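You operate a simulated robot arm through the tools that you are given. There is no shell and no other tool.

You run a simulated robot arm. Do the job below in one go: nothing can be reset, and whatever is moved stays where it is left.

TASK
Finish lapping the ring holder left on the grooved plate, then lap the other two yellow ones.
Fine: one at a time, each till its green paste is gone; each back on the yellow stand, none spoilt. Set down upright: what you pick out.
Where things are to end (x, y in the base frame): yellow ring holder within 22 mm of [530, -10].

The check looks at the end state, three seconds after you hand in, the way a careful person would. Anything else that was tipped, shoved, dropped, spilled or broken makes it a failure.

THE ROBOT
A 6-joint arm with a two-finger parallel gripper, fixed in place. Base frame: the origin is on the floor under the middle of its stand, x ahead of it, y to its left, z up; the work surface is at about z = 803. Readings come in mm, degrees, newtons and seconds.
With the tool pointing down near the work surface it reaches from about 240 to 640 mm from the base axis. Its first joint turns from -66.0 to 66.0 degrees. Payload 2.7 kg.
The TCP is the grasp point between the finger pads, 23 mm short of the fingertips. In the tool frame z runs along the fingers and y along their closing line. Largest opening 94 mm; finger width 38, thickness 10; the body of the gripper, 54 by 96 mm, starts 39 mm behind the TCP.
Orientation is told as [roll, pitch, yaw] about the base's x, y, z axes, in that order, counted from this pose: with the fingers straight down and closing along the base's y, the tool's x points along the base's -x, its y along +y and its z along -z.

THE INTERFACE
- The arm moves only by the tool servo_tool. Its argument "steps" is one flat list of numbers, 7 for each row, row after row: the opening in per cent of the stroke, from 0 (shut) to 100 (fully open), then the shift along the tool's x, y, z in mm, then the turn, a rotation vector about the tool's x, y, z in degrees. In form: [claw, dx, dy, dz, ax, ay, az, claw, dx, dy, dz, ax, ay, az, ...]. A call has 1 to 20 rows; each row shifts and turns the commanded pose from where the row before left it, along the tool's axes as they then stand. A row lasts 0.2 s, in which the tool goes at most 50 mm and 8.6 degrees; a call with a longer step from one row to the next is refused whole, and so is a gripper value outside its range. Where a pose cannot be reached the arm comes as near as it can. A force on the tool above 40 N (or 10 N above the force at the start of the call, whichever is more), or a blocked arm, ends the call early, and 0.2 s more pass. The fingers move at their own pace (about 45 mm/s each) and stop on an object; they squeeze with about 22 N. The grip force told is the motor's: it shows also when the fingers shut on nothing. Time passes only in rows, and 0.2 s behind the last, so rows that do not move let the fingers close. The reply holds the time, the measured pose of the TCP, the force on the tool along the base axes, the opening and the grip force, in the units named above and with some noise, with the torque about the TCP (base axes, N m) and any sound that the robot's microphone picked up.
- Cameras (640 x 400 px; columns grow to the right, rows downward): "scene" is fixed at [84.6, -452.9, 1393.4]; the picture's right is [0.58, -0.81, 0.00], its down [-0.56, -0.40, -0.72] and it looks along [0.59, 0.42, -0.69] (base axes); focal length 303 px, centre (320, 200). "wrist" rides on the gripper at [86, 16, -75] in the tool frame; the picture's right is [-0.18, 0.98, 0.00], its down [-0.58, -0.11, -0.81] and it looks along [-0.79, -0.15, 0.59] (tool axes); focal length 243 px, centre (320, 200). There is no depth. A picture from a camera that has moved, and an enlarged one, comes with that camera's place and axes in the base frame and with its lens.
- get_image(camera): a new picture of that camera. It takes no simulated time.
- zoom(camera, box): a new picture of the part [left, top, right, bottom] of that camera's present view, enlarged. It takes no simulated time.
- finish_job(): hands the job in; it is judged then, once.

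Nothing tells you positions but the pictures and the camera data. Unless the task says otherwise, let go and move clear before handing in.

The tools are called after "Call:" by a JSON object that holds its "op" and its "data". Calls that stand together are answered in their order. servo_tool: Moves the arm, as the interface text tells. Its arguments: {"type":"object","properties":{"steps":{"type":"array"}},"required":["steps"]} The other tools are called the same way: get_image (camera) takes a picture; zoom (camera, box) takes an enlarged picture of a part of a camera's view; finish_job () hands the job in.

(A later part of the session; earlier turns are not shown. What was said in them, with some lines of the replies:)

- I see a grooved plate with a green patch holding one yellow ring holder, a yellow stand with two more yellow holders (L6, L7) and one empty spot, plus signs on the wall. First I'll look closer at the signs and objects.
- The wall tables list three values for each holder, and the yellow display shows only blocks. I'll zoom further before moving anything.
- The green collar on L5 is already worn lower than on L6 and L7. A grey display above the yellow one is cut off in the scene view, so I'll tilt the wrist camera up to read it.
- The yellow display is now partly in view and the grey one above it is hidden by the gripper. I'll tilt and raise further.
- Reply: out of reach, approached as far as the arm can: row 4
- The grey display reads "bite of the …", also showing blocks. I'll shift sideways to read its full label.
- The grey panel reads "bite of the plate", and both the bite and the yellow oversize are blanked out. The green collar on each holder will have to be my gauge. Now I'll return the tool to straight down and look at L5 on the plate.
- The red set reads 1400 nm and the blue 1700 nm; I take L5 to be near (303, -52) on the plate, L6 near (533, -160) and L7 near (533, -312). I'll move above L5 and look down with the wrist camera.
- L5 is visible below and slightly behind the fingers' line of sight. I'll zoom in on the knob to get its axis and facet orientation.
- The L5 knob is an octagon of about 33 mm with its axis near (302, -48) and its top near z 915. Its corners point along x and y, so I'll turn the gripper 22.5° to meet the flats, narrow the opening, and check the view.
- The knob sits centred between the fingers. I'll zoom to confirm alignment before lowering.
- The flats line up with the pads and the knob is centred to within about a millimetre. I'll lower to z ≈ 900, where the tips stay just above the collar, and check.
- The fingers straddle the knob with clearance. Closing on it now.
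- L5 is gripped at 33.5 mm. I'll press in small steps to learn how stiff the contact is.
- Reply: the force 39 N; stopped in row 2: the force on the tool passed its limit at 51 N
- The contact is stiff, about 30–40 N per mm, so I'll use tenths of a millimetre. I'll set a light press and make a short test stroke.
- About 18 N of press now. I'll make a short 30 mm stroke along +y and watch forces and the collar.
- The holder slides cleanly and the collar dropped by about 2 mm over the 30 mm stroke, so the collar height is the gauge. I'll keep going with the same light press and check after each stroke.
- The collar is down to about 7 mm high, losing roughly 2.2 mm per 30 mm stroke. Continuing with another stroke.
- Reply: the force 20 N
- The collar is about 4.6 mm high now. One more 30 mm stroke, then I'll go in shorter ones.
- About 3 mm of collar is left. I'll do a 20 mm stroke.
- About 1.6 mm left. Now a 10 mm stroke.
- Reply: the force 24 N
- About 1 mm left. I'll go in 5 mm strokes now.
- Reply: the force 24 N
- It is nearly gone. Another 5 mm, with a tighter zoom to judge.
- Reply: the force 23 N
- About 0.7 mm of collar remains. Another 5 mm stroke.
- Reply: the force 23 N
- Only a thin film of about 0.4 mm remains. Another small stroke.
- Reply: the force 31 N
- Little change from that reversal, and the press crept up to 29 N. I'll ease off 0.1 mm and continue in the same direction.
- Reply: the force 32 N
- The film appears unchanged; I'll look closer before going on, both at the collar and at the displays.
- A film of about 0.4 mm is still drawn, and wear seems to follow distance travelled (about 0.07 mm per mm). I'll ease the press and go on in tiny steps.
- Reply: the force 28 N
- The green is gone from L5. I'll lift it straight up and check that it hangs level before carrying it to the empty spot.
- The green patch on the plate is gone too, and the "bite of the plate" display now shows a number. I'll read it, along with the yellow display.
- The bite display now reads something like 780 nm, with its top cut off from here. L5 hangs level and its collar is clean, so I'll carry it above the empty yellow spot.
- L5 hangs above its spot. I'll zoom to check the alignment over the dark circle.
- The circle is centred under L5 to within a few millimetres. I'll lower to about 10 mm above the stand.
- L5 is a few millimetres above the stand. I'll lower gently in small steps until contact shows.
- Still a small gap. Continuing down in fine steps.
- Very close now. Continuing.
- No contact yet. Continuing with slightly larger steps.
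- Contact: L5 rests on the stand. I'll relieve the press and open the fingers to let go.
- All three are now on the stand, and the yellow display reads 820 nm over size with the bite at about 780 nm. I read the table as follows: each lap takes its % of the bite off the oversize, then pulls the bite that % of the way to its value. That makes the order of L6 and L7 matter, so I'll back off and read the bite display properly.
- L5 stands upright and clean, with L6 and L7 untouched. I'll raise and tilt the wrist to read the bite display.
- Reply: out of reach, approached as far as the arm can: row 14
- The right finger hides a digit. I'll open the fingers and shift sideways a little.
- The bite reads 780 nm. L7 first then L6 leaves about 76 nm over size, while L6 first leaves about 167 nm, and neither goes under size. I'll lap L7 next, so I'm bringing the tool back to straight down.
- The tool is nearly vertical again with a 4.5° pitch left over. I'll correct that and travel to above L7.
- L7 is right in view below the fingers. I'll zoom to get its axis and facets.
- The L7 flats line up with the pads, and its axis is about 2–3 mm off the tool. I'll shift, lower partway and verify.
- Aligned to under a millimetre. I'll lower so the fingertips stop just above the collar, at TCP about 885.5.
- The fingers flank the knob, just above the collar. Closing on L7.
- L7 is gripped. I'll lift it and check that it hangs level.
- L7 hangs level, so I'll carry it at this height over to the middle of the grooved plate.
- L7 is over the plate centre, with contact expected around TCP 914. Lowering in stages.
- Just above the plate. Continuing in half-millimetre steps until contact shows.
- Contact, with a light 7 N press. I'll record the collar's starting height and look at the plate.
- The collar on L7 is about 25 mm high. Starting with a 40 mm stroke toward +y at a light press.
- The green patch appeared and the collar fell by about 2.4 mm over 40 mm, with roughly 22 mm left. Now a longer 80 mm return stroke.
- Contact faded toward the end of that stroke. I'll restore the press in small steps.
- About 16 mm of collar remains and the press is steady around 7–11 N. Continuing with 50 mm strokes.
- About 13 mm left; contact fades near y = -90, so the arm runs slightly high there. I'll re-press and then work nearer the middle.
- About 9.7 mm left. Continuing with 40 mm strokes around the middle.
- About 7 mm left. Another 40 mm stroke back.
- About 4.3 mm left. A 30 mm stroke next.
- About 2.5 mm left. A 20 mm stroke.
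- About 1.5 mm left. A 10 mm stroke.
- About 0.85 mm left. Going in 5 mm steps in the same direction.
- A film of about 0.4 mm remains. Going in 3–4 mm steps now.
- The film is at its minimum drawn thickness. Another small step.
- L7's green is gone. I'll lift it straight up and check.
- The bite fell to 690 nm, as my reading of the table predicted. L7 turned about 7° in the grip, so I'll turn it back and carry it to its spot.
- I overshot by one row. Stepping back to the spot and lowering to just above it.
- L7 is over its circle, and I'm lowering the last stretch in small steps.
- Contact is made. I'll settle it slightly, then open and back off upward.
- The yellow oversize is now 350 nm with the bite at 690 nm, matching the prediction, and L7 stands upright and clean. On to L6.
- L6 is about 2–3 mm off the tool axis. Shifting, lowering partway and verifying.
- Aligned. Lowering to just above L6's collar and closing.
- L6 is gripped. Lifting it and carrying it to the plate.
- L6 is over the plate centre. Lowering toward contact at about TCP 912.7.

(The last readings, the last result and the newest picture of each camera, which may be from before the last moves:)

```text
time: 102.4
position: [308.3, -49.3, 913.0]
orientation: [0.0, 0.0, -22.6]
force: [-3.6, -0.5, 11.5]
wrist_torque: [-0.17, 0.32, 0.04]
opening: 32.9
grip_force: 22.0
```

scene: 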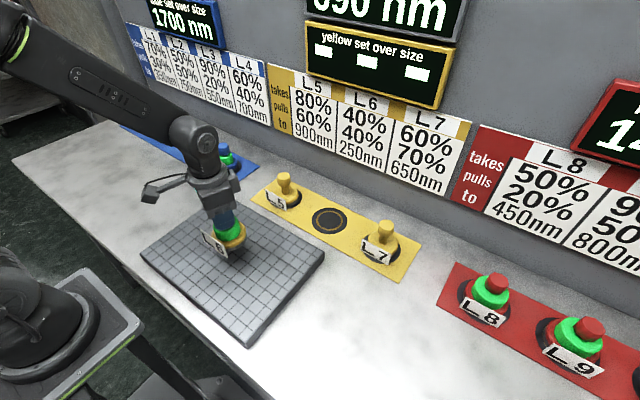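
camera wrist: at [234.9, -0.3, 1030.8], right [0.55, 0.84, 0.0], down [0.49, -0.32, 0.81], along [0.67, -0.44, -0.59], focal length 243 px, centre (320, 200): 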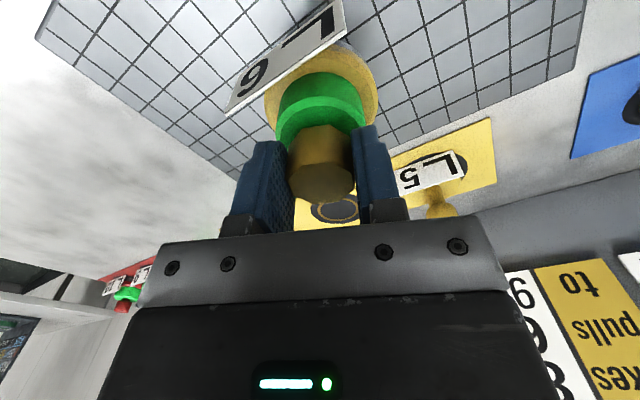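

Contact at about 11 N. First 40 mm stroke toward +y.

Call:
{"op": "servo_tool", "data": {"steps": [0, 3.83, 9.24, 0, 0, 0, 0, 0, 3.83, 9.24, 0, 0, 0, 0, 0, 3.83, 9.24, 0, 0, 0, 0, 0, 3.83, 9.24, 0, 0, 0, 0]}}

Call:
{"op": "zoom", "data": {"camera": "wrist", "box": [240, 40, 400, 160]}}

```text
time: 103.4
position: [310.8, -9.3, 913.3]
orientation: [0.1, 0.0, -22.6]
force: [0.3, -6.8, 15.5]
wrist_torque: [-0.34, 0.02, 0.03]
opening: 33.4
grip_force: 22.4
```

```text
3.33 times, centred on (320, 100) of wrist
camera zoom: at [235.9, 39.3, 987.4], right [0.55, 0.84, 0.0], down [0.49, -0.32, 0.81], along [0.68, -0.44, -0.59], focal length 809 px, centre (320, 533)
```

zoom: 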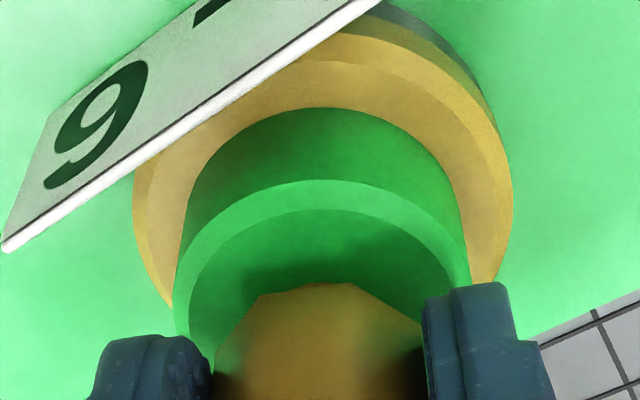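

About 22 mm of collar left and a steady press. Back 50 mm.

Call:
{"op": "servo_tool", "data": {"steps": [0, -3.83, -9.24, 0, 0, 0, 0, 0, -3.83, -9.24, 0, 0, 0, 0, 0, -3.83, -9.24, 0, 0, 0, 0, 0, -3.83, -9.24, 0, 0, 0, 0, 0, -3.83, -9.24, 0, 0, 0, 0]}}

Call:
{"op": "zoom", "data": {"camera": "wrist", "box": [240, 40, 400, 160]}}

```text
time: 104.6
position: [309.2, -58.7, 912.1]
orientation: [-0.1, 0.0, -22.6]
force: [0.5, 1.2, 1.6]
wrist_torque: [0.05, -0.17, 0.09]
opening: 33.2
grip_force: 22.0
```

```text
3.33 times, centred on (320, 100) of wrist
camera zoom: at [235.1, -10.2, 986.9], right [0.55, 0.84, 0.0], down [0.5, -0.32, 0.81], along [0.67, -0.44, -0.59], focal length 809 px, centre (320, 533)
```

zoom: 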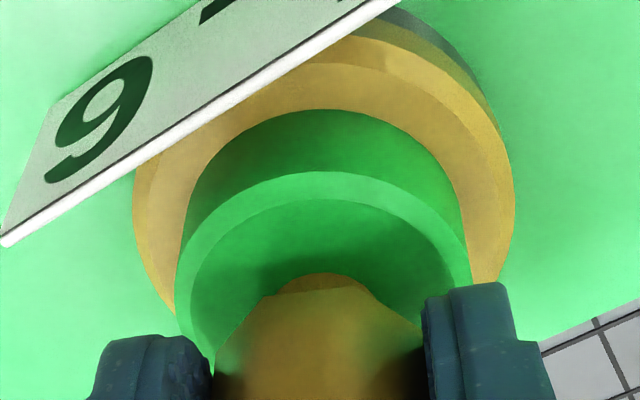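

About 19.5 mm left. I'll add a touch of press and stroke forward 50 mm.

Call:
{"op": "servo_tool", "data": {"steps": [0, 0, 0, 0.2, 0, 0, 0, 0, 3.83, 9.24, 0, 0, 0, 0, 0, 3.83, 9.24, 0, 0, 0, 0, 0, 3.83, 9.24, 0, 0, 0, 0, 0, 3.83, 9.24, 0, 0, 0, 0, 0, 3.83, 9.24, 0, 0, 0, 0]}}

Call:
{"op": "zoom", "data": {"camera": "wrist", "box": [240, 40, 400, 160]}}

```text
time: 106.0
position: [309.4, -9.6, 912.9]
orientation: [0.1, 0.0, -22.6]
force: [0.8, -0.1, -3.2]
wrist_torque: [0.01, 0.0, -0.02]
opening: 33.2
grip_force: 21.9
```

```text
3.33 times, centred on (320, 100) of wrist
camera zoom: at [235.8, 39.6, 987.6], right [0.55, 0.84, 0.0], down [0.49, -0.32, 0.81], along [0.67, -0.44, -0.59], focal length 809 px, centre (320, 533)
```

zoom: 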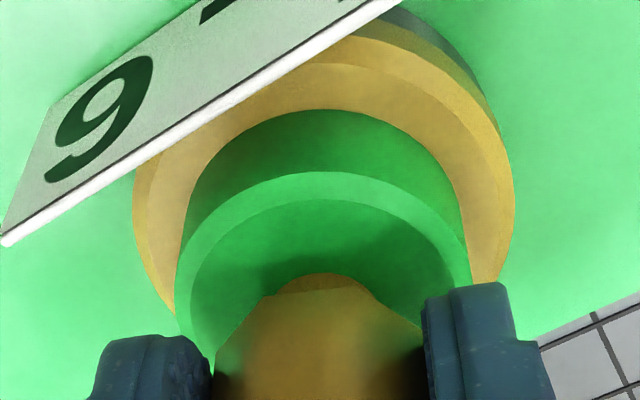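

Contact was lost on that pass. I'll re-press in small steps.

Call:
{"op": "servo_tool", "data": {"steps": [0, 0, 0, 0.5, 0, 0, 0, 0, 0, 0, 0, 0, 0, 0]}}

Call:
{"op": "servo_tool", "data": {"steps": [0, 0, 0, 0.3, 0, 0, 0, 0, 0, 0, 0, 0, 0, 0]}}

```text
time: 106.6
position: [309.7, -9.3, 913.5]
orientation: [-0.1, 0.0, -22.6]
force: [0.3, 0.1, -2.9]
wrist_torque: [-0.01, -0.01, -0.01]
opening: 33.6
grip_force: 22.3
```

```text
time: 107.2
position: [309.4, -8.8, 910.5]
orientation: [-0.1, 0.0, -22.6]
force: [-0.4, 1.0, -1.3]
wrist_torque: [-0.01, -0.05, 0.0]
opening: 33.2
grip_force: 21.8
```

Call:
{"op": "servo_tool", "data": {"steps": [0, 0, 0, 0.3, 0, 0, 0, 0, 0, 0, 0, 0, 0, 0]}}

Call:
{"op": "servo_tool", "data": {"steps": [0, -3.83, -9.24, 0, 0, 0, 0, 0, -3.83, -9.24, 0, 0, 0, 0, 0, -3.83, -9.24, 0, 0, 0, 0, 0, -3.83, -9.24, 0, 0, 0, 0, 0, -3.83, -9.24, 0, 0, 0, 0]}}

Call:
{"op": "zoom", "data": {"camera": "wrist", "box": [240, 40, 400, 160]}}

```text
time: 107.8
position: [309.3, -9.2, 911.9]
orientation: [-0.1, 0.1, -22.7]
force: [-2.9, 0.9, 9.2]
wrist_torque: [-0.02, 0.17, 0.06]
opening: 33.1
grip_force: 22.0
```

```text
time: 109.0
position: [308.5, -58.4, 911.5]
orientation: [0.0, -0.1, -22.6]
force: [0.8, 5.7, 14.1]
wrist_torque: [0.08, -0.19, 0.05]
opening: 32.7
grip_force: 21.8
```

```text
3.33 times, centred on (320, 100) of wrist
camera zoom: at [235.2, -10.0, 985.6], right [0.55, 0.84, 0.0], down [0.49, -0.32, 0.81], along [0.68, -0.44, -0.59], focal length 809 px, centre (320, 533)
```

zoom: 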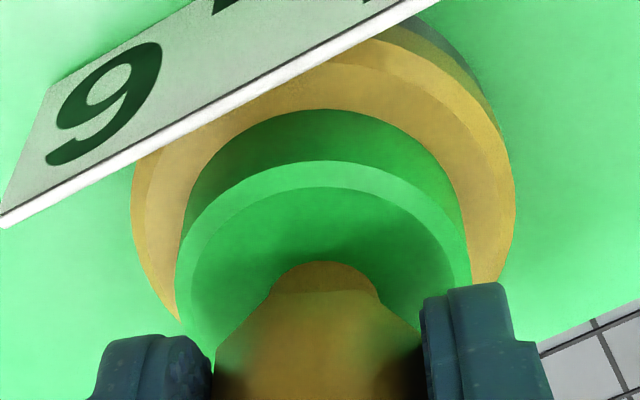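

About 16.8 mm left. Forward 50 mm.

Call:
{"op": "servo_tool", "data": {"steps": [0, 3.83, 9.24, 0, 0, 0, 0, 0, 3.83, 9.24, 0, 0, 0, 0, 0, 3.83, 9.24, 0, 0, 0, 0, 0, 3.83, 9.24, 0, 0, 0, 0, 0, 3.83, 9.24, 0, 0, 0, 0]}}

Call:
{"op": "zoom", "data": {"camera": "wrist", "box": [240, 40, 400, 160]}}

```text
time: 110.2
position: [308.1, -9.1, 911.2]
orientation: [-0.1, 0.1, -22.6]
force: [0.6, -1.5, 1.0]
wrist_torque: [-0.06, -0.12, -0.08]
opening: 33.0
grip_force: 22.3
```

```text
3.33 times, centred on (320, 100) of wrist
camera zoom: at [234.7, 39.7, 985.8], right [0.55, 0.84, 0.0], down [0.5, -0.32, 0.81], along [0.67, -0.44, -0.59], focal length 809 px, centre (320, 533)
```

zoom: 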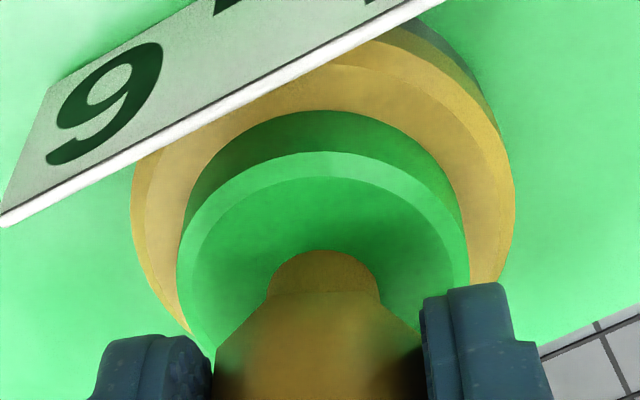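

About 13.6 mm left. Back 50 mm with a slight extra press.

Call:
{"op": "servo_tool", "data": {"steps": [0, -3.83, -9.24, 0.15, 0, 0, 0, 0, -3.83, -9.24, 0, 0, 0, 0, 0, -3.83, -9.24, 0, 0, 0, 0, 0, -3.83, -9.24, 0, 0, 0, 0, 0, -3.83, -9.24, 0, 0, 0, 0]}}

Call:
{"op": "zoom", "data": {"camera": "wrist", "box": [240, 40, 400, 160]}}

```text
time: 111.4
position: [308.1, -60.9, 911.1]
orientation: [-0.1, -0.1, -22.6]
force: [-0.3, -0.2, -2.1]
wrist_torque: [-0.01, 0.01, 0.02]
opening: 32.6
grip_force: 22.2
```

```text
3.33 times, centred on (320, 100) of wrist
camera zoom: at [235.4, -10.8, 986.1], right [0.55, 0.84, 0.0], down [0.49, -0.32, 0.81], along [0.67, -0.44, -0.59], focal length 809 px, centre (320, 533)
```

zoom: 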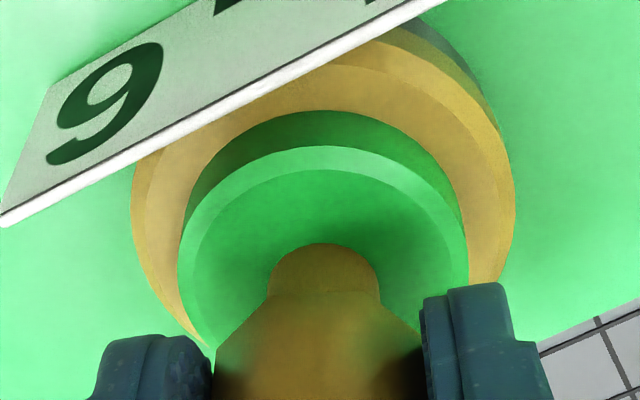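

About 11.7 mm left; contact faded at the end again. Re-pressing.

Call:
{"op": "servo_tool", "data": {"steps": [0, 0, 0, 0.4, 0, 0, 0, 0, 0, 0, 0, 0, 0, 0]}}

Call:
{"op": "servo_tool", "data": {"steps": [0, 0, 0, 0.2, 0, 0, 0, 0, 0, 0, 0, 0, 0, 0]}}

```text
time: 112.0
position: [310.3, -58.2, 911.6]
orientation: [-0.1, 0.0, -22.7]
force: [-0.2, 0.0, -2.3]
wrist_torque: [0.01, 0.01, 0.0]
opening: 32.6
grip_force: 21.7
```

```text
time: 112.6
position: [310.0, -59.4, 911.3]
orientation: [0.0, 0.1, -22.7]
force: [-2.4, -1.9, 5.0]
wrist_torque: [-0.01, 0.12, 0.01]
opening: 32.6
grip_force: 21.4
```

Call:
{"op": "servo_tool", "data": {"steps": [0, 3.83, 9.24, 0.15, 0, 0, 0, 0, 3.83, 9.24, 0, 0, 0, 0, 0, 3.83, 9.24, 0, 0, 0, 0, 0, 3.83, 9.24, 0, 0, 0, 0, 0, 3.83, 9.24, 0, 0, 0, 0]}}

Call:
{"op": "zoom", "data": {"camera": "wrist", "box": [240, 40, 400, 160]}}

```text
time: 113.8
position: [309.9, -10.0, 911.3]
orientation: [-0.1, 0.0, -22.6]
force: [0.0, -6.7, 14.2]
wrist_torque: [-0.08, 0.16, 0.02]
opening: 32.5
grip_force: 21.7
```

```text
3.33 times, centred on (320, 100) of wrist
camera zoom: at [235.8, 39.5, 985.5], right [0.55, 0.84, 0.0], down [0.49, -0.32, 0.81], along [0.68, -0.44, -0.59], focal length 809 px, centre (320, 533)
```

zoom: 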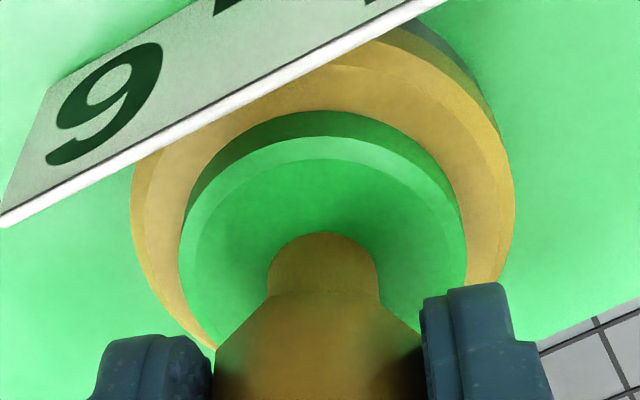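

About 8.6 mm left. Back 50 mm.

Call:
{"op": "servo_tool", "data": {"steps": [0, -3.83, -9.24, 0, 0, 0, 0, 0, -3.83, -9.24, 0, 0, 0, 0, 0, -3.83, -9.24, 0, 0, 0, 0, 0, -3.83, -9.24, 0, 0, 0, 0, 0, -3.83, -9.24, 0, 0, 0, 0]}}

Call:
{"op": "zoom", "data": {"camera": "wrist", "box": [260, 60, 380, 160]}}

```text
time: 115.0
position: [309.1, -60.2, 910.4]
orientation: [0.0, -0.1, -22.6]
force: [0.1, 5.6, 8.8]
wrist_torque: [0.06, -0.32, 0.14]
opening: 32.8
grip_force: 22.0
```

```text
4.00 times, centred on (320, 110) of wrist
camera zoom: at [235.1, -10.4, 985.3], right [0.55, 0.84, 0.0], down [0.49, -0.32, 0.81], along [0.67, -0.44, -0.59], focal length 970 px, centre (320, 560)
```

zoom: 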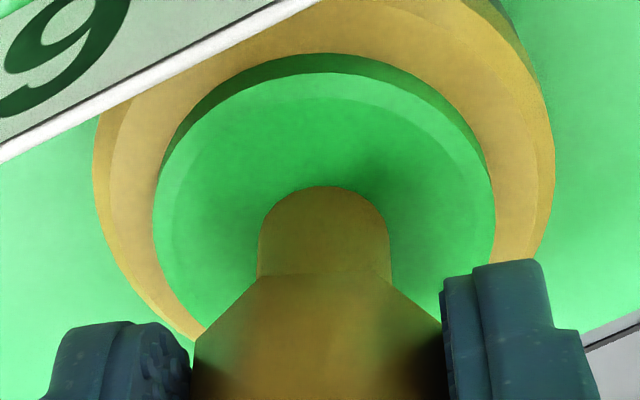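

About 5.3 mm left. Forward 40 mm.

Call:
{"op": "servo_tool", "data": {"steps": [0, 3.83, 9.24, 0, 0, 0, 0, 0, 3.83, 9.24, 0, 0, 0, 0, 0, 3.83, 9.24, 0, 0, 0, 0, 0, 3.83, 9.24, 0, 0, 0, 0]}}

Call:
{"op": "zoom", "data": {"camera": "wrist", "box": [260, 60, 380, 160]}}

```text
time: 116.0
position: [310.2, -19.0, 910.7]
orientation: [0.0, 0.0, -22.6]
force: [0.4, -4.4, 9.8]
wrist_torque: [-0.28, -0.27, -0.09]
opening: 32.5
grip_force: 22.3
```

```text
4.00 times, centred on (320, 110) of wrist
camera zoom: at [235.3, 29.9, 985.2], right [0.55, 0.84, 0.0], down [0.49, -0.32, 0.81], along [0.67, -0.44, -0.59], focal length 970 px, centre (320, 560)
```

zoom: 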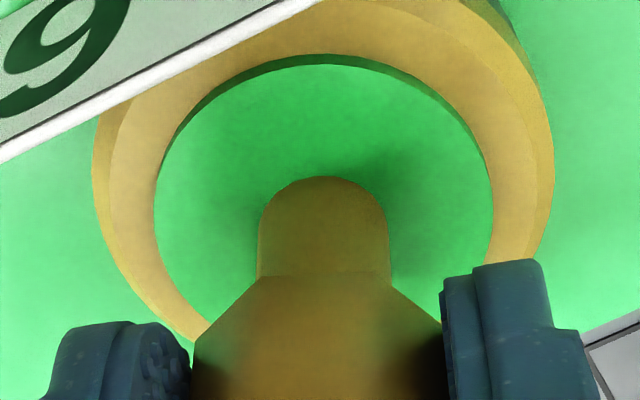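

About 2.8 mm left. Back 20 mm.

Call:
{"op": "servo_tool", "data": {"steps": [0, -3.83, -9.24, 0, 0, 0, 0, 0, -3.83, -9.24, 0, 0, 0, 0]}}

Call:
{"op": "zoom", "data": {"camera": "wrist", "box": [285, 55, 355, 105]}}

```text
time: 116.6
position: [309.4, -38.0, 911.2]
orientation: [0.0, 0.0, -22.6]
force: [0.3, 6.4, 16.4]
wrist_torque: [0.13, 0.07, -0.02]
opening: 32.7
grip_force: 21.7
```

```text
8.00 times, centred on (320, 80) of wrist
camera zoom: at [235.8, 9.9, 985.0], right [0.55, 0.84, 0.0], down [0.49, -0.32, 0.81], along [0.68, -0.44, -0.59], focal length 1941 px, centre (320, 1160)
```

zoom: 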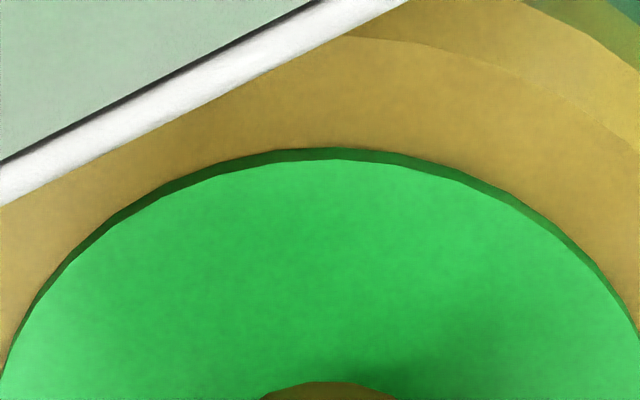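

About 1.5 mm left. Another 10 mm.

Call:
{"op": "servo_tool", "data": {"steps": [0, -3.83, -9.24, 0, 0, 0, 0]}}

Call:
{"op": "zoom", "data": {"camera": "wrist", "box": [308, 66, 332, 82]}}

```text
time: 117.0
position: [309.0, -49.2, 911.5]
orientation: [0.1, -0.1, -22.6]
force: [0.1, 6.2, 16.1]
wrist_torque: [0.11, -0.06, 0.03]
opening: 32.8
grip_force: 21.5
```

```text
16.00 times, centred on (320, 74) of wrist
camera zoom: at [235.7, -0.2, 985.0], right [0.55, 0.84, 0.0], down [0.49, -0.32, 0.81], along [0.68, -0.44, -0.59], focal length 3882 px, centre (320, 2216)
```

zoom: 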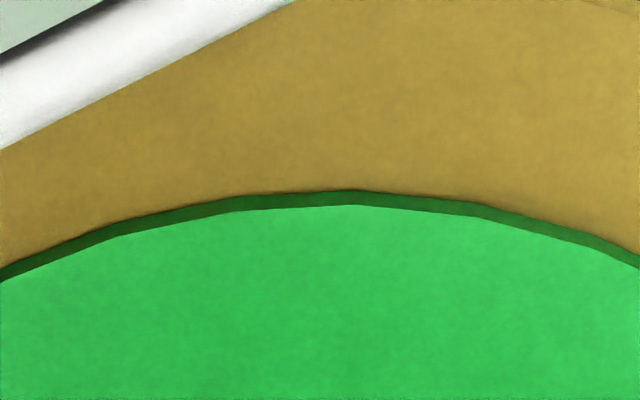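

About 0.9 mm left. Now 5 mm steps in the same direction.

Call:
{"op": "servo_tool", "data": {"steps": [0, -1.91, -4.62, 0, 0, 0, 0]}}

Call:
{"op": "zoom", "data": {"camera": "wrist", "box": [308, 66, 332, 82]}}

```text
time: 117.4
position: [309.5, -54.4, 911.1]
orientation: [0.0, 0.0, -22.6]
force: [-0.2, 3.4, 8.3]
wrist_torque: [0.04, -0.28, 0.05]
opening: 32.5
grip_force: 22.3
```

```text
16.00 times, centred on (320, 74) of wrist
camera zoom: at [235.6, -5.5, 985.0], right [0.55, 0.84, 0.0], down [0.49, -0.32, 0.81], along [0.67, -0.44, -0.59], focal length 3882 px, centre (320, 2216)
```

zoom: 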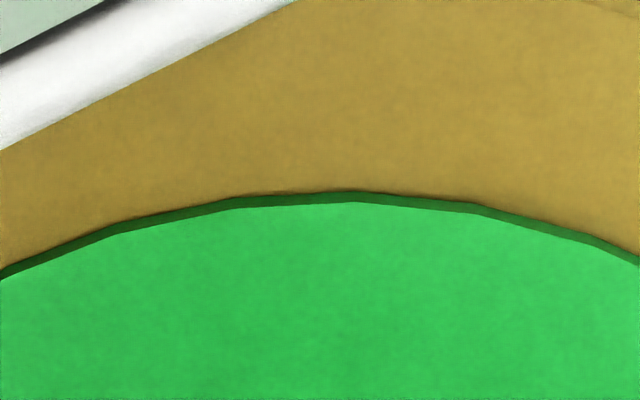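

Call:
{"op": "servo_tool", "data": {"steps": [0, -1.91, -4.62, 0, 0, 0, 0]}}

Call:
{"op": "zoom", "data": {"camera": "wrist", "box": [308, 66, 332, 82]}}

```text
time: 117.8
position: [308.9, -60.4, 909.5]
orientation: [0.0, 0.2, -22.7]
force: [0.4, 2.0, 2.7]
wrist_torque: [0.02, -0.16, 0.05]
opening: 32.8
grip_force: 22.3
```

```text
16.00 times, centred on (320, 74) of wrist
camera zoom: at [235.3, -10.7, 985.1], right [0.55, 0.84, 0.0], down [0.5, -0.32, 0.81], along [0.67, -0.44, -0.59], focal length 3882 px, centre (320, 2216)
```

zoom: 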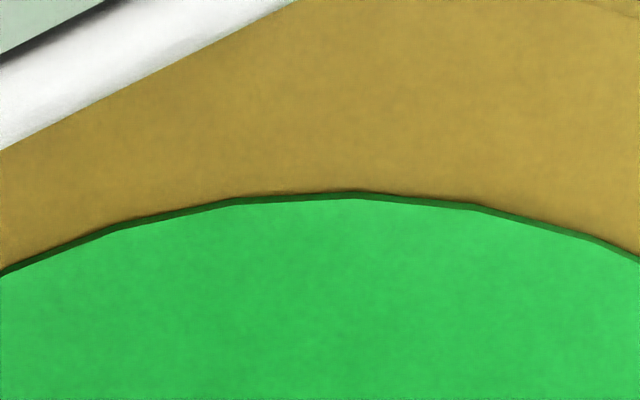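

A film of about 0.4 mm remains. Going in 3–4 mm steps with a touch more press.

Call:
{"op": "servo_tool", "data": {"steps": [0, -1.53, -3.7, 0.15, 0, 0, 0]}}

Call:
{"op": "zoom", "data": {"camera": "wrist", "box": [308, 66, 332, 82]}}

```text
time: 118.2
position: [309.3, -64.3, 910.1]
orientation: [0.0, 0.1, -22.7]
force: [0.3, 0.8, -0.5]
wrist_torque: [0.01, -0.05, 0.03]
opening: 32.8
grip_force: 22.1
```

```text
16.00 times, centred on (320, 74) of wrist
camera zoom: at [235.2, -14.6, 985.1], right [0.55, 0.84, 0.0], down [0.5, -0.32, 0.81], along [0.67, -0.44, -0.59], focal length 3882 px, centre (320, 2216)
```

zoom: 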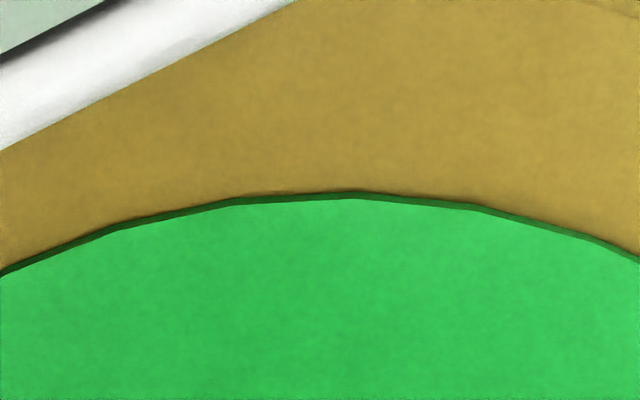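

Call:
{"op": "servo_tool", "data": {"steps": [0, 0, 0, 0.25, 0, 0, 0, 0, 0, 0, 0, 0, 0, 0]}}

Call:
{"op": "servo_tool", "data": {"steps": [0, -1.15, -2.77, 0, 0, 0, 0]}}

Call:
{"op": "zoom", "data": {"camera": "wrist", "box": [308, 66, 332, 82]}}

```text
time: 118.8
position: [309.0, -62.4, 910.8]
orientation: [-0.1, -0.1, -22.7]
force: [-1.4, -1.4, -0.5]
wrist_torque: [-0.07, 0.01, -0.04]
opening: 32.8
grip_force: 22.2
```

```text
time: 119.2
position: [307.4, -66.2, 910.3]
orientation: [0.1, 0.0, -22.6]
force: [0.2, 0.8, -2.4]
wrist_torque: [-0.02, 0.0, 0.02]
opening: 33.0
grip_force: 21.8
```

```text
16.00 times, centred on (320, 74) of wrist
camera zoom: at [235.2, -17.6, 985.1], right [0.55, 0.84, 0.0], down [0.49, -0.32, 0.81], along [0.67, -0.44, -0.59], focal length 3882 px, centre (320, 2216)
```

zoom: 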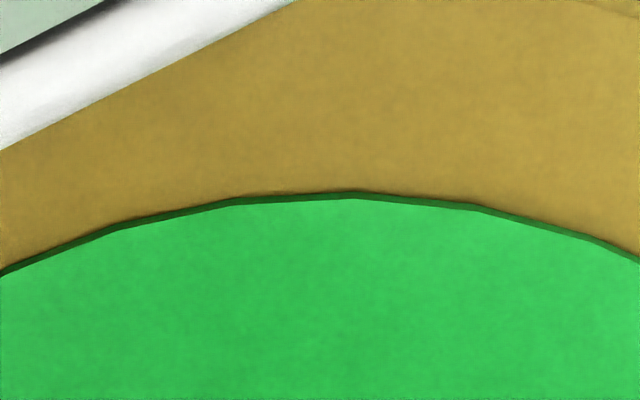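

Contact faded, so I'll press a little more here.

Call:
{"op": "servo_tool", "data": {"steps": [0, 0, 0, 0.3, 0, 0, 0, 0, 0, 0, 0, 0, 0, 0]}}

Call:
{"op": "servo_tool", "data": {"steps": [0, 0, 0, 0.15, 0, 0, 0, 0, 0, 0, 0, 0, 0, 0]}}

Call:
{"op": "zoom", "data": {"camera": "wrist", "box": [308, 66, 332, 82]}}

```text
time: 119.8
position: [310.0, -66.7, 910.8]
orientation: [0.0, 0.1, -22.7]
force: [-4.3, -1.7, 7.6]
wrist_torque: [-0.16, 0.09, -0.07]
opening: 32.9
grip_force: 21.7
```

```text
time: 120.4
position: [309.2, -66.8, 910.2]
orientation: [0.0, -0.1, -22.6]
force: [-3.0, -4.4, 13.3]
wrist_torque: [-0.12, 0.26, 0.04]
opening: 32.8
grip_force: 22.1
```

```text
16.00 times, centred on (320, 74) of wrist
camera zoom: at [235.4, -17.3, 984.8], right [0.55, 0.84, 0.0], down [0.49, -0.32, 0.81], along [0.68, -0.44, -0.59], focal length 3882 px, centre (320, 2216)
```

zoom: 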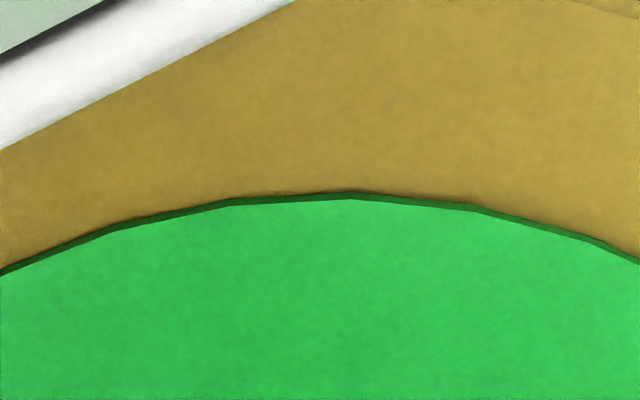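

Pressed at 13 N again. Small 3 mm steps toward +y.

Call:
{"op": "servo_tool", "data": {"steps": [0, 1.15, 2.77, 0, 0, 0, 0]}}

Call:
{"op": "zoom", "data": {"camera": "wrist", "box": [308, 66, 332, 82]}}

```text
time: 120.8
position: [310.2, -64.0, 909.9]
orientation: [0.2, -0.2, -22.7]
force: [1.0, -4.8, 11.8]
wrist_torque: [-0.07, 0.12, 0.03]
opening: 32.7
grip_force: 22.0
```

```text
16.00 times, centred on (320, 74) of wrist
camera zoom: at [236.0, -14.4, 984.6], right [0.55, 0.84, 0.0], down [0.49, -0.32, 0.81], along [0.68, -0.44, -0.59], focal length 3882 px, centre (320, 2216)
```

zoom: 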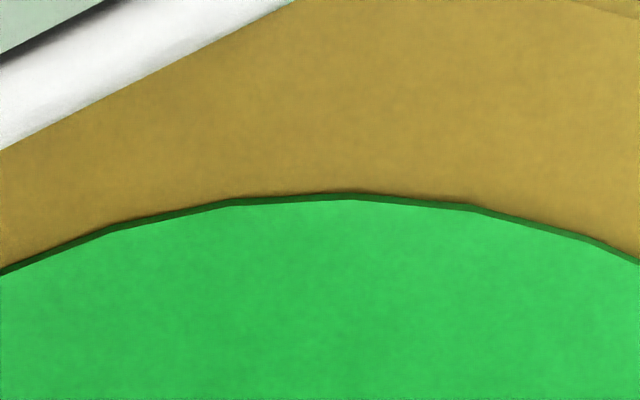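

Call:
{"op": "servo_tool", "data": {"steps": [0, 1.15, 2.77, 0, 0, 0, 0]}}

Call:
{"op": "zoom", "data": {"camera": "wrist", "box": [308, 66, 332, 82]}}

```text
time: 121.2
position: [309.0, -61.2, 911.0]
orientation: [0.0, -0.1, -22.6]
force: [1.1, -4.7, 12.0]
wrist_torque: [-0.25, -0.2, -0.08]
opening: 32.2
grip_force: 22.3
```

```text
16.00 times, centred on (320, 74) of wrist
camera zoom: at [235.7, -11.5, 984.6], right [0.55, 0.84, 0.0], down [0.49, -0.32, 0.81], along [0.68, -0.44, -0.59], focal length 3882 px, centre (320, 2216)
```

zoom: 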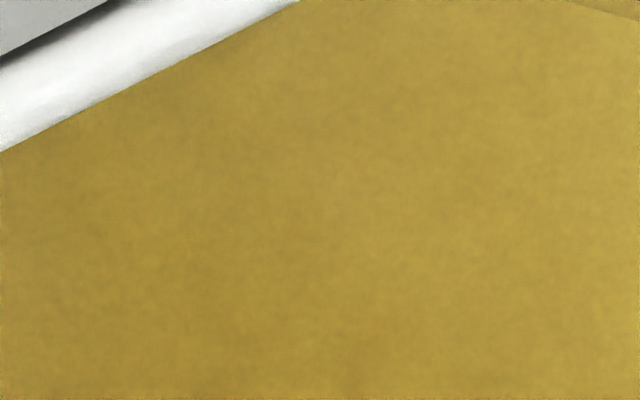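

L6's green is gone. Lifting straight up and checking.

Call:
{"op": "servo_tool", "data": {"steps": [0, 0, 0, -2, 0, 0, 0, 0, 0, 0, -8, 0, 0, 0, 0, 0, 0, -20, 0, 0, 0, 0, 0, 0, -20, 0, 0, 0, 0, 0, 0, -10, 0, 0, 0, 0, 0, 0, 0, 0, 0, 0]}}

Call:
{"op": "zoom", "data": {"camera": "wrist", "box": [200, 0, 440, 240]}}

Call:
{"op": "get_image", "data": {"camera": "scene"}}

```text
time: 122.6
position: [308.9, -60.9, 968.4]
orientation: [0.0, 0.1, -22.7]
force: [0.0, 0.0, -2.0]
wrist_torque: [-0.03, -0.01, 0.01]
opening: 32.6
grip_force: 21.5
```

```text
1.67 times, centred on (320, 120) of wrist
camera zoom: at [235.3, -11.0, 1044.7], right [0.55, 0.84, 0.0], down [0.49, -0.32, 0.81], along [0.67, -0.44, -0.59], focal length 404 px, centre (320, 333)
```

zoom: 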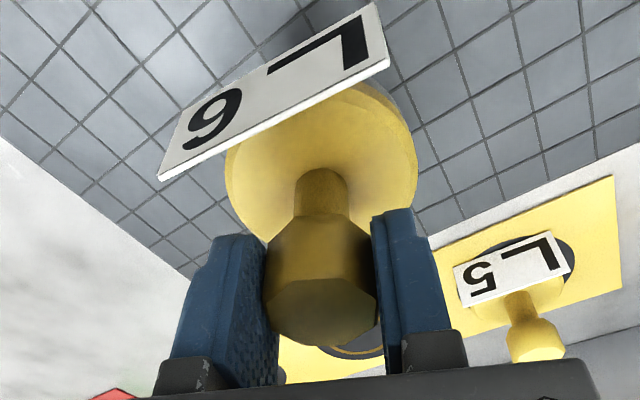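

```text
taken
```

scene: 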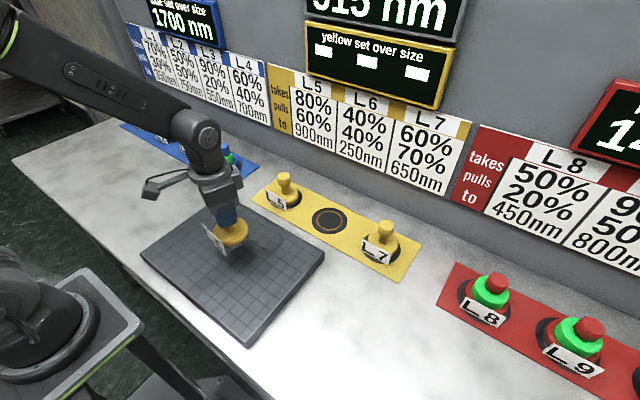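

L6 is clean and level, and the bite reads about 515 nm. I'll turn it back by 7.6° and carry it to its spot.

Call:
{"op": "servo_tool", "data": {"steps": [0, 0, 0, 0, 0, 0, -3.8, 0, 0, 0, 0, 0, 0, -3.8, 0, -10.6, -1.7, 0, 0, 0, 0, 0, -20, -3.17, 0, 0, 0, 0, 0, -20, -3.17, 0, 0, 0, 0, 0, -20, -3.17, 0, 0, 0, 0, 0, -20, -3.17, 0, 0, 0, 0, 0, -20, -3.17, 0, 0, 0, 0, 0, -20, -3.17, 0, 0, 0, 0, 0, -20, -3.17, 0, 0, 0, 0, 0, -20, -3.17, 0, 0, 0, 0, 0, -20, -3.17, 0, 0, 0, 0, 0, -20, -3.17, 0, 0, 0, 0, 0, -20, -3.17, 0, 0, 0, 0, 0, -10.6, -1.7, 0, 0, 0, 0, 0, 0, 0, 0, 0, 0, 0]}}

Call:
{"op": "get_image", "data": {"camera": "wrist"}}

Call:
{"op": "zoom", "data": {"camera": "scene", "box": [240, 140, 440, 270]}}

```text
time: 126.0
position: [531.5, -159.4, 970.0]
orientation: [0.0, 0.0, -15.0]
force: [-0.5, 0.7, -2.6]
wrist_torque: [-0.03, -0.01, -0.02]
opening: 32.7
grip_force: 22.4
```

```text
taken
camera wrist: at [453.2, -120.8, 1044.7], right [0.43, 0.9, 0.0], down [0.53, -0.26, 0.81], along [0.73, -0.35, -0.59], focal length 243 px, centre (320, 200)
```

wrist: 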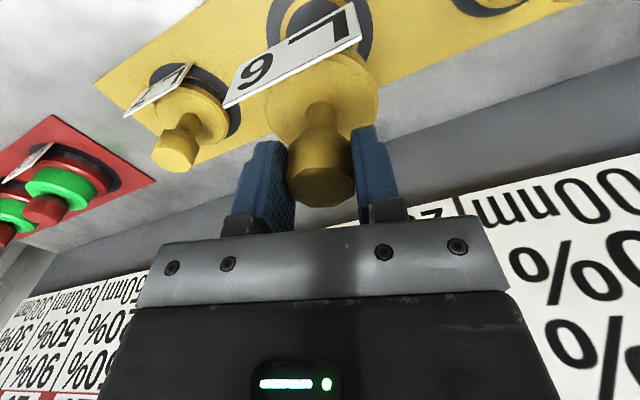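

```text
3.08 times, centred on (340, 205) of scene
camera zoom: at [84.6, -452.9, 1393.4], right [0.58, -0.81, 0.0], down [-0.56, -0.4, -0.72], along [0.59, 0.42, -0.69], focal length 932 px, centre (258, 185)
```

zoom: 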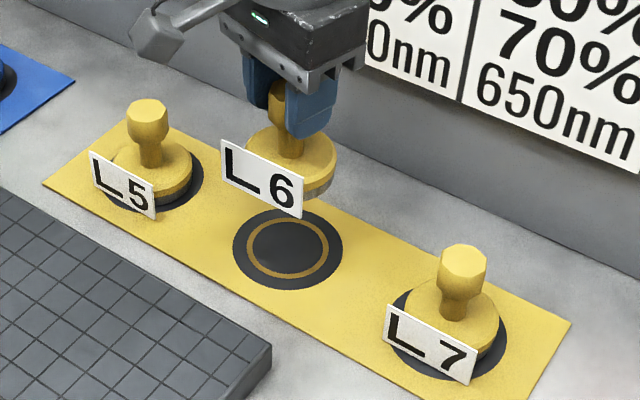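

L6 is over its circle. Lowering to just above the stand.

Call:
{"op": "servo_tool", "data": {"steps": [0, 0, 0, 20, 0, 0, 0, 0, 0, 0, 20, 0, 0, 0, 0, 0, 0, 20, 0, 0, 0, 0, 0, 0, 14, 0, 0, 0, 0, 0, 0, 6, 0, 0, 0, 0, 0, 0, 2, 0, 0, 0, 0, 0, 0, 1, 0, 0, 0, 0, 0, 0, 0, 0, 0, 0]}}

Call:
{"op": "zoom", "data": {"camera": "scene", "box": [290, 170, 370, 240]}}

Call:
{"op": "get_image", "data": {"camera": "wrist"}}

```text
time: 127.8
position: [531.1, -159.0, 887.4]
orientation: [-0.1, 0.1, -14.9]
force: [0.5, -0.2, -1.6]
wrist_torque: [-0.01, -0.01, 0.0]
opening: 32.7
grip_force: 21.5
```

```text
5.71 times, centred on (330, 205) of scene
camera zoom: at [84.6, -452.9, 1393.4], right [0.58, -0.81, 0.0], down [-0.56, -0.4, -0.72], along [0.59, 0.42, -0.69], focal length 1730 px, centre (263, 171)
```

zoom: 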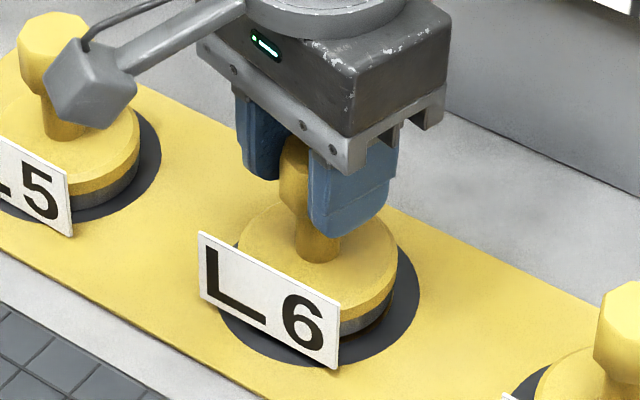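

```text
taken
camera wrist: at [452.6, -121.2, 961.8], right [0.43, 0.9, 0.0], down [0.53, -0.26, 0.81], along [0.73, -0.35, -0.59], focal length 243 px, centre (320, 200)
```

wrist: 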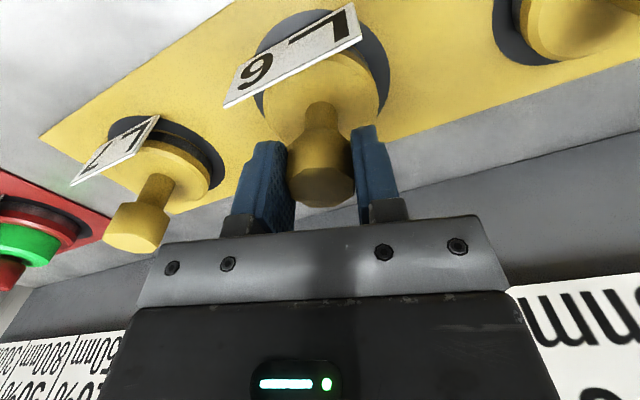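

Call:
{"op": "servo_tool", "data": {"steps": [0, 0, 0, 1, 0, 0, 0, 0, 0, 0, 1, 0, 0, 0, 0, 0, 0, 0.7, 0, 0, 0]}}

Call:
{"op": "servo_tool", "data": {"steps": [0, 0, 0, 0.6, 0, 0, 0, 0, 0, 0, 0, 0, 0, 0]}}

Call:
{"op": "servo_tool", "data": {"steps": [0, 0, 0, 0.5, 0, 0, 0, 0, 0, 0, 0, 0, 0, 0]}}

Call:
{"op": "servo_tool", "data": {"steps": [0, 0, 0, 0.5, 0, 0, 0, 0, 0, 0, 0, 0, 0, 0]}}

```text
time: 128.6
position: [532.6, -159.8, 884.5]
orientation: [0.0, -0.1, -15.1]
force: [-1.0, 0.7, -2.5]
wrist_torque: [0.03, -0.01, -0.02]
opening: 32.7
grip_force: 22.2
```

```text
time: 129.2
position: [531.6, -160.3, 882.7]
orientation: [0.0, 0.0, -15.0]
force: [-0.3, -0.3, -1.6]
wrist_torque: [-0.01, 0.0, 0.0]
opening: 32.6
grip_force: 21.9
```

```text
time: 129.8
position: [531.6, -160.3, 882.8]
orientation: [0.0, 0.1, -15.0]
force: [-0.5, 0.8, -0.9]
wrist_torque: [-0.01, 0.0, 0.03]
opening: 32.8
grip_force: 22.1
```

```text
time: 130.4
position: [532.8, -160.3, 883.2]
orientation: [0.0, -0.1, -15.1]
force: [-2.2, 0.4, 5.4]
wrist_torque: [0.02, 0.0, -0.01]
opening: 32.7
grip_force: 21.9
```

L6 rests on the stand. I'll settle it lightly, open, and rise clear.

Call:
{"op": "servo_tool", "data": {"steps": [0, 0, 0, 0.1, 0, 0, 0, 0, 0, 0, 0, 0, 0, 0, 55, 0, 0, 0, 0, 0, 0, 55, 0, 0, 0, 0, 0, 0, 55, 0, 0, 0, 0, 0, 0]}}

Call:
{"op": "servo_tool", "data": {"steps": [55, 0, 0, -5, 0, 0, 0, 55, 0, 0, -20, 0, 0, 0, 55, 0, 0, -30, 0, 0, 0, 55, 0, 0, -30, 0, 0, 0, 55, 0, 0, -30, 0, 0, 0, 55, 0, 0, -30, 0, 0, 0, 55, 20, 0, -30, 0, 0, 0, 55, 30, 0, -20, 0, 0, 0, 55, 0, 0, 0, 0, 0, 0]}}

Call:
{"op": "get_image", "data": {"camera": "scene"}}

Call:
{"op": "zoom", "data": {"camera": "scene", "box": [240, 160, 440, 290]}}

Call:
{"op": "zoom", "data": {"camera": "scene", "box": [290, 0, 480, 115]}}

Call:
{"op": "get_image", "data": {"camera": "wrist"}}

```text
time: 131.6
position: [532.1, -160.7, 882.9]
orientation: [0.0, 0.1, -15.0]
force: [0.4, -0.2, 0.1]
wrist_torque: [-0.04, -0.02, 0.02]
opening: 51.7
grip_force: 0.0
```

```text
time: 133.6
position: [484.4, -146.4, 1076.8]
orientation: [0.0, -0.1, -15.0]
force: [1.4, 0.7, -0.7]
wrist_torque: [-0.01, 0.02, 0.03]
opening: 51.9
grip_force: 0.0
```

```text
taken
```

scene: 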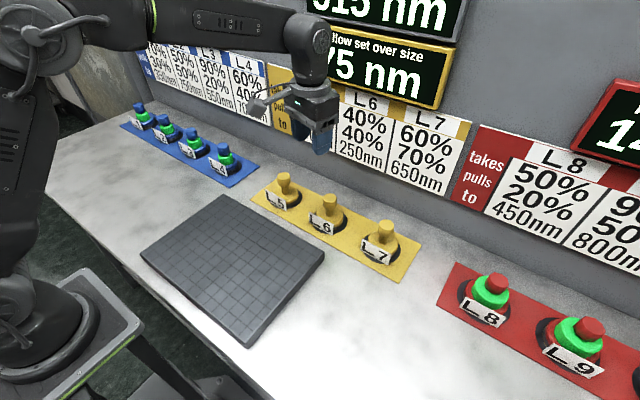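

```text
3.08 times, centred on (340, 225) of scene
camera zoom: at [84.6, -452.9, 1393.4], right [0.58, -0.81, 0.0], down [-0.56, -0.4, -0.72], along [0.59, 0.42, -0.69], focal length 932 px, centre (258, 123)
```

zoom: 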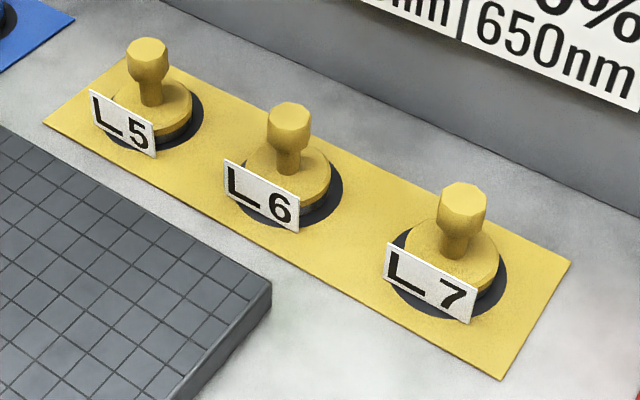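

```text
3.37 times, centred on (385, 58) of scene
camera zoom: at [84.6, -452.9, 1393.4], right [0.58, -0.81, 0.0], down [-0.56, -0.4, -0.72], along [0.59, 0.42, -0.69], focal length 1020 px, centre (101, 680)
```

zoom: 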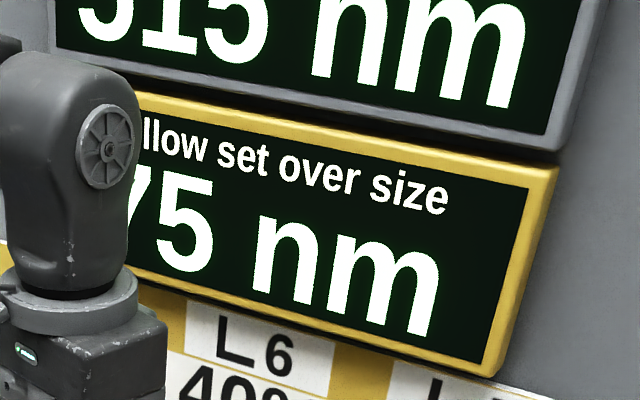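

```text
taken
camera wrist: at [405.5, -107.3, 1151.9], right [0.43, 0.9, 0.0], down [0.53, -0.26, 0.81], along [0.73, -0.35, -0.59], focal length 243 px, centre (320, 200)
```

wrist: 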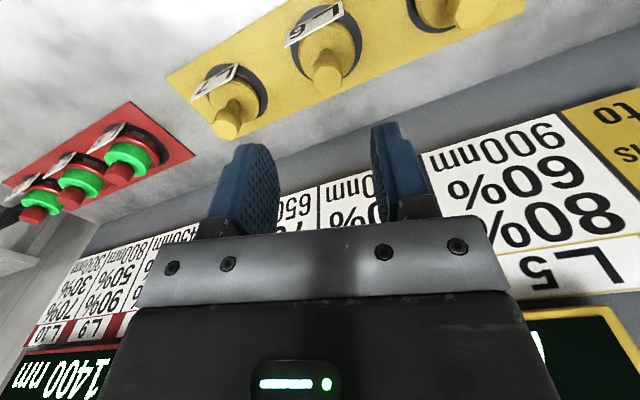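

All three yellow holders stand upright on their circles without green, and the plate is where it was. I'll pull back a little further to confirm the yellow reading before handing in.

Call:
{"op": "servo_tool", "data": {"steps": [55, 30, 0, 0, 0, 0, 0, 55, 30, 30, 0, 0, 0, 0, 55, 20, 40, 0, 0, 0, 0, 55, 0, 40, 0, 0, 0, 0, 55, 0, 0, 0, 0, 0, 0]}}

Call:
{"op": "get_image", "data": {"camera": "scene"}}

Call:
{"op": "zoom", "data": {"camera": "scene", "box": [290, 0, 480, 115]}}

```text
time: 134.8
position: [435.4, -18.7, 1077.6]
orientation: [0.1, 0.0, -15.0]
force: [-0.2, 0.0, 0.0]
wrist_torque: [0.01, 0.01, 0.04]
opening: 51.9
grip_force: 0.1
```

```text
taken
```

scene: 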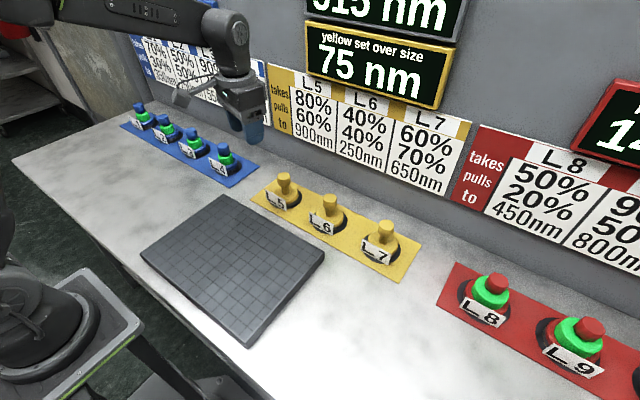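

```text
3.37 times, centred on (385, 58) of scene
camera zoom: at [84.6, -452.9, 1393.4], right [0.58, -0.81, 0.0], down [-0.56, -0.4, -0.72], along [0.59, 0.42, -0.69], focal length 1020 px, centre (101, 680)
```

zoom: 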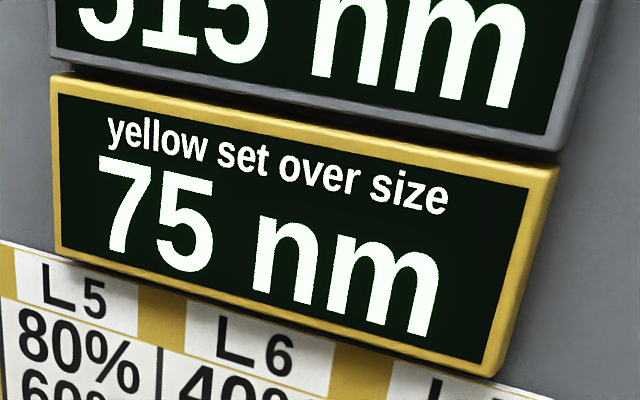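

The yellow set reads 75 nm over size. L5, L6 and L7 stand upright on the yellow stand with no green left, nothing else has moved, and the gripper is empty and clear. Handing in.

Call:
{"op": "finish_job", "data": {}}

```text
The job is handed in.
```

All three yellow ring holders are lapped until their green paste was gone. Each stands upright on the yellow stand, and the job is handed in; I haven't seen the check's verdict.

- **Positions:** L5 went to the empty circle at about (530, -10). L6 and L7 went back to their own circles.
- **Order:** I finished L5 first, then lapped L7, then L6. The wall table doesn't say how its figures combine. My reading predicted about 75 nm of oversize left this way and about 165 nm with L6 first. The display readings after L7 and after L6 matched that reading.
- **Final readings:** the yellow set shows 75 nm over size, down from 820 nm after L5, so it did not go under size. The plate's bite ended at about 515 nm.
- **Pressing:** the press on L5 briefly reached 51 N during a test push before any stroke. L7 and L6 ran at about 17 N or less. The pictures show no damage.
- **Tags:** L7 and L6 turned about 7° in the grip while being lapped. I turned them back before setting them down.

The plate and the blue and red sets look as they did at the start.
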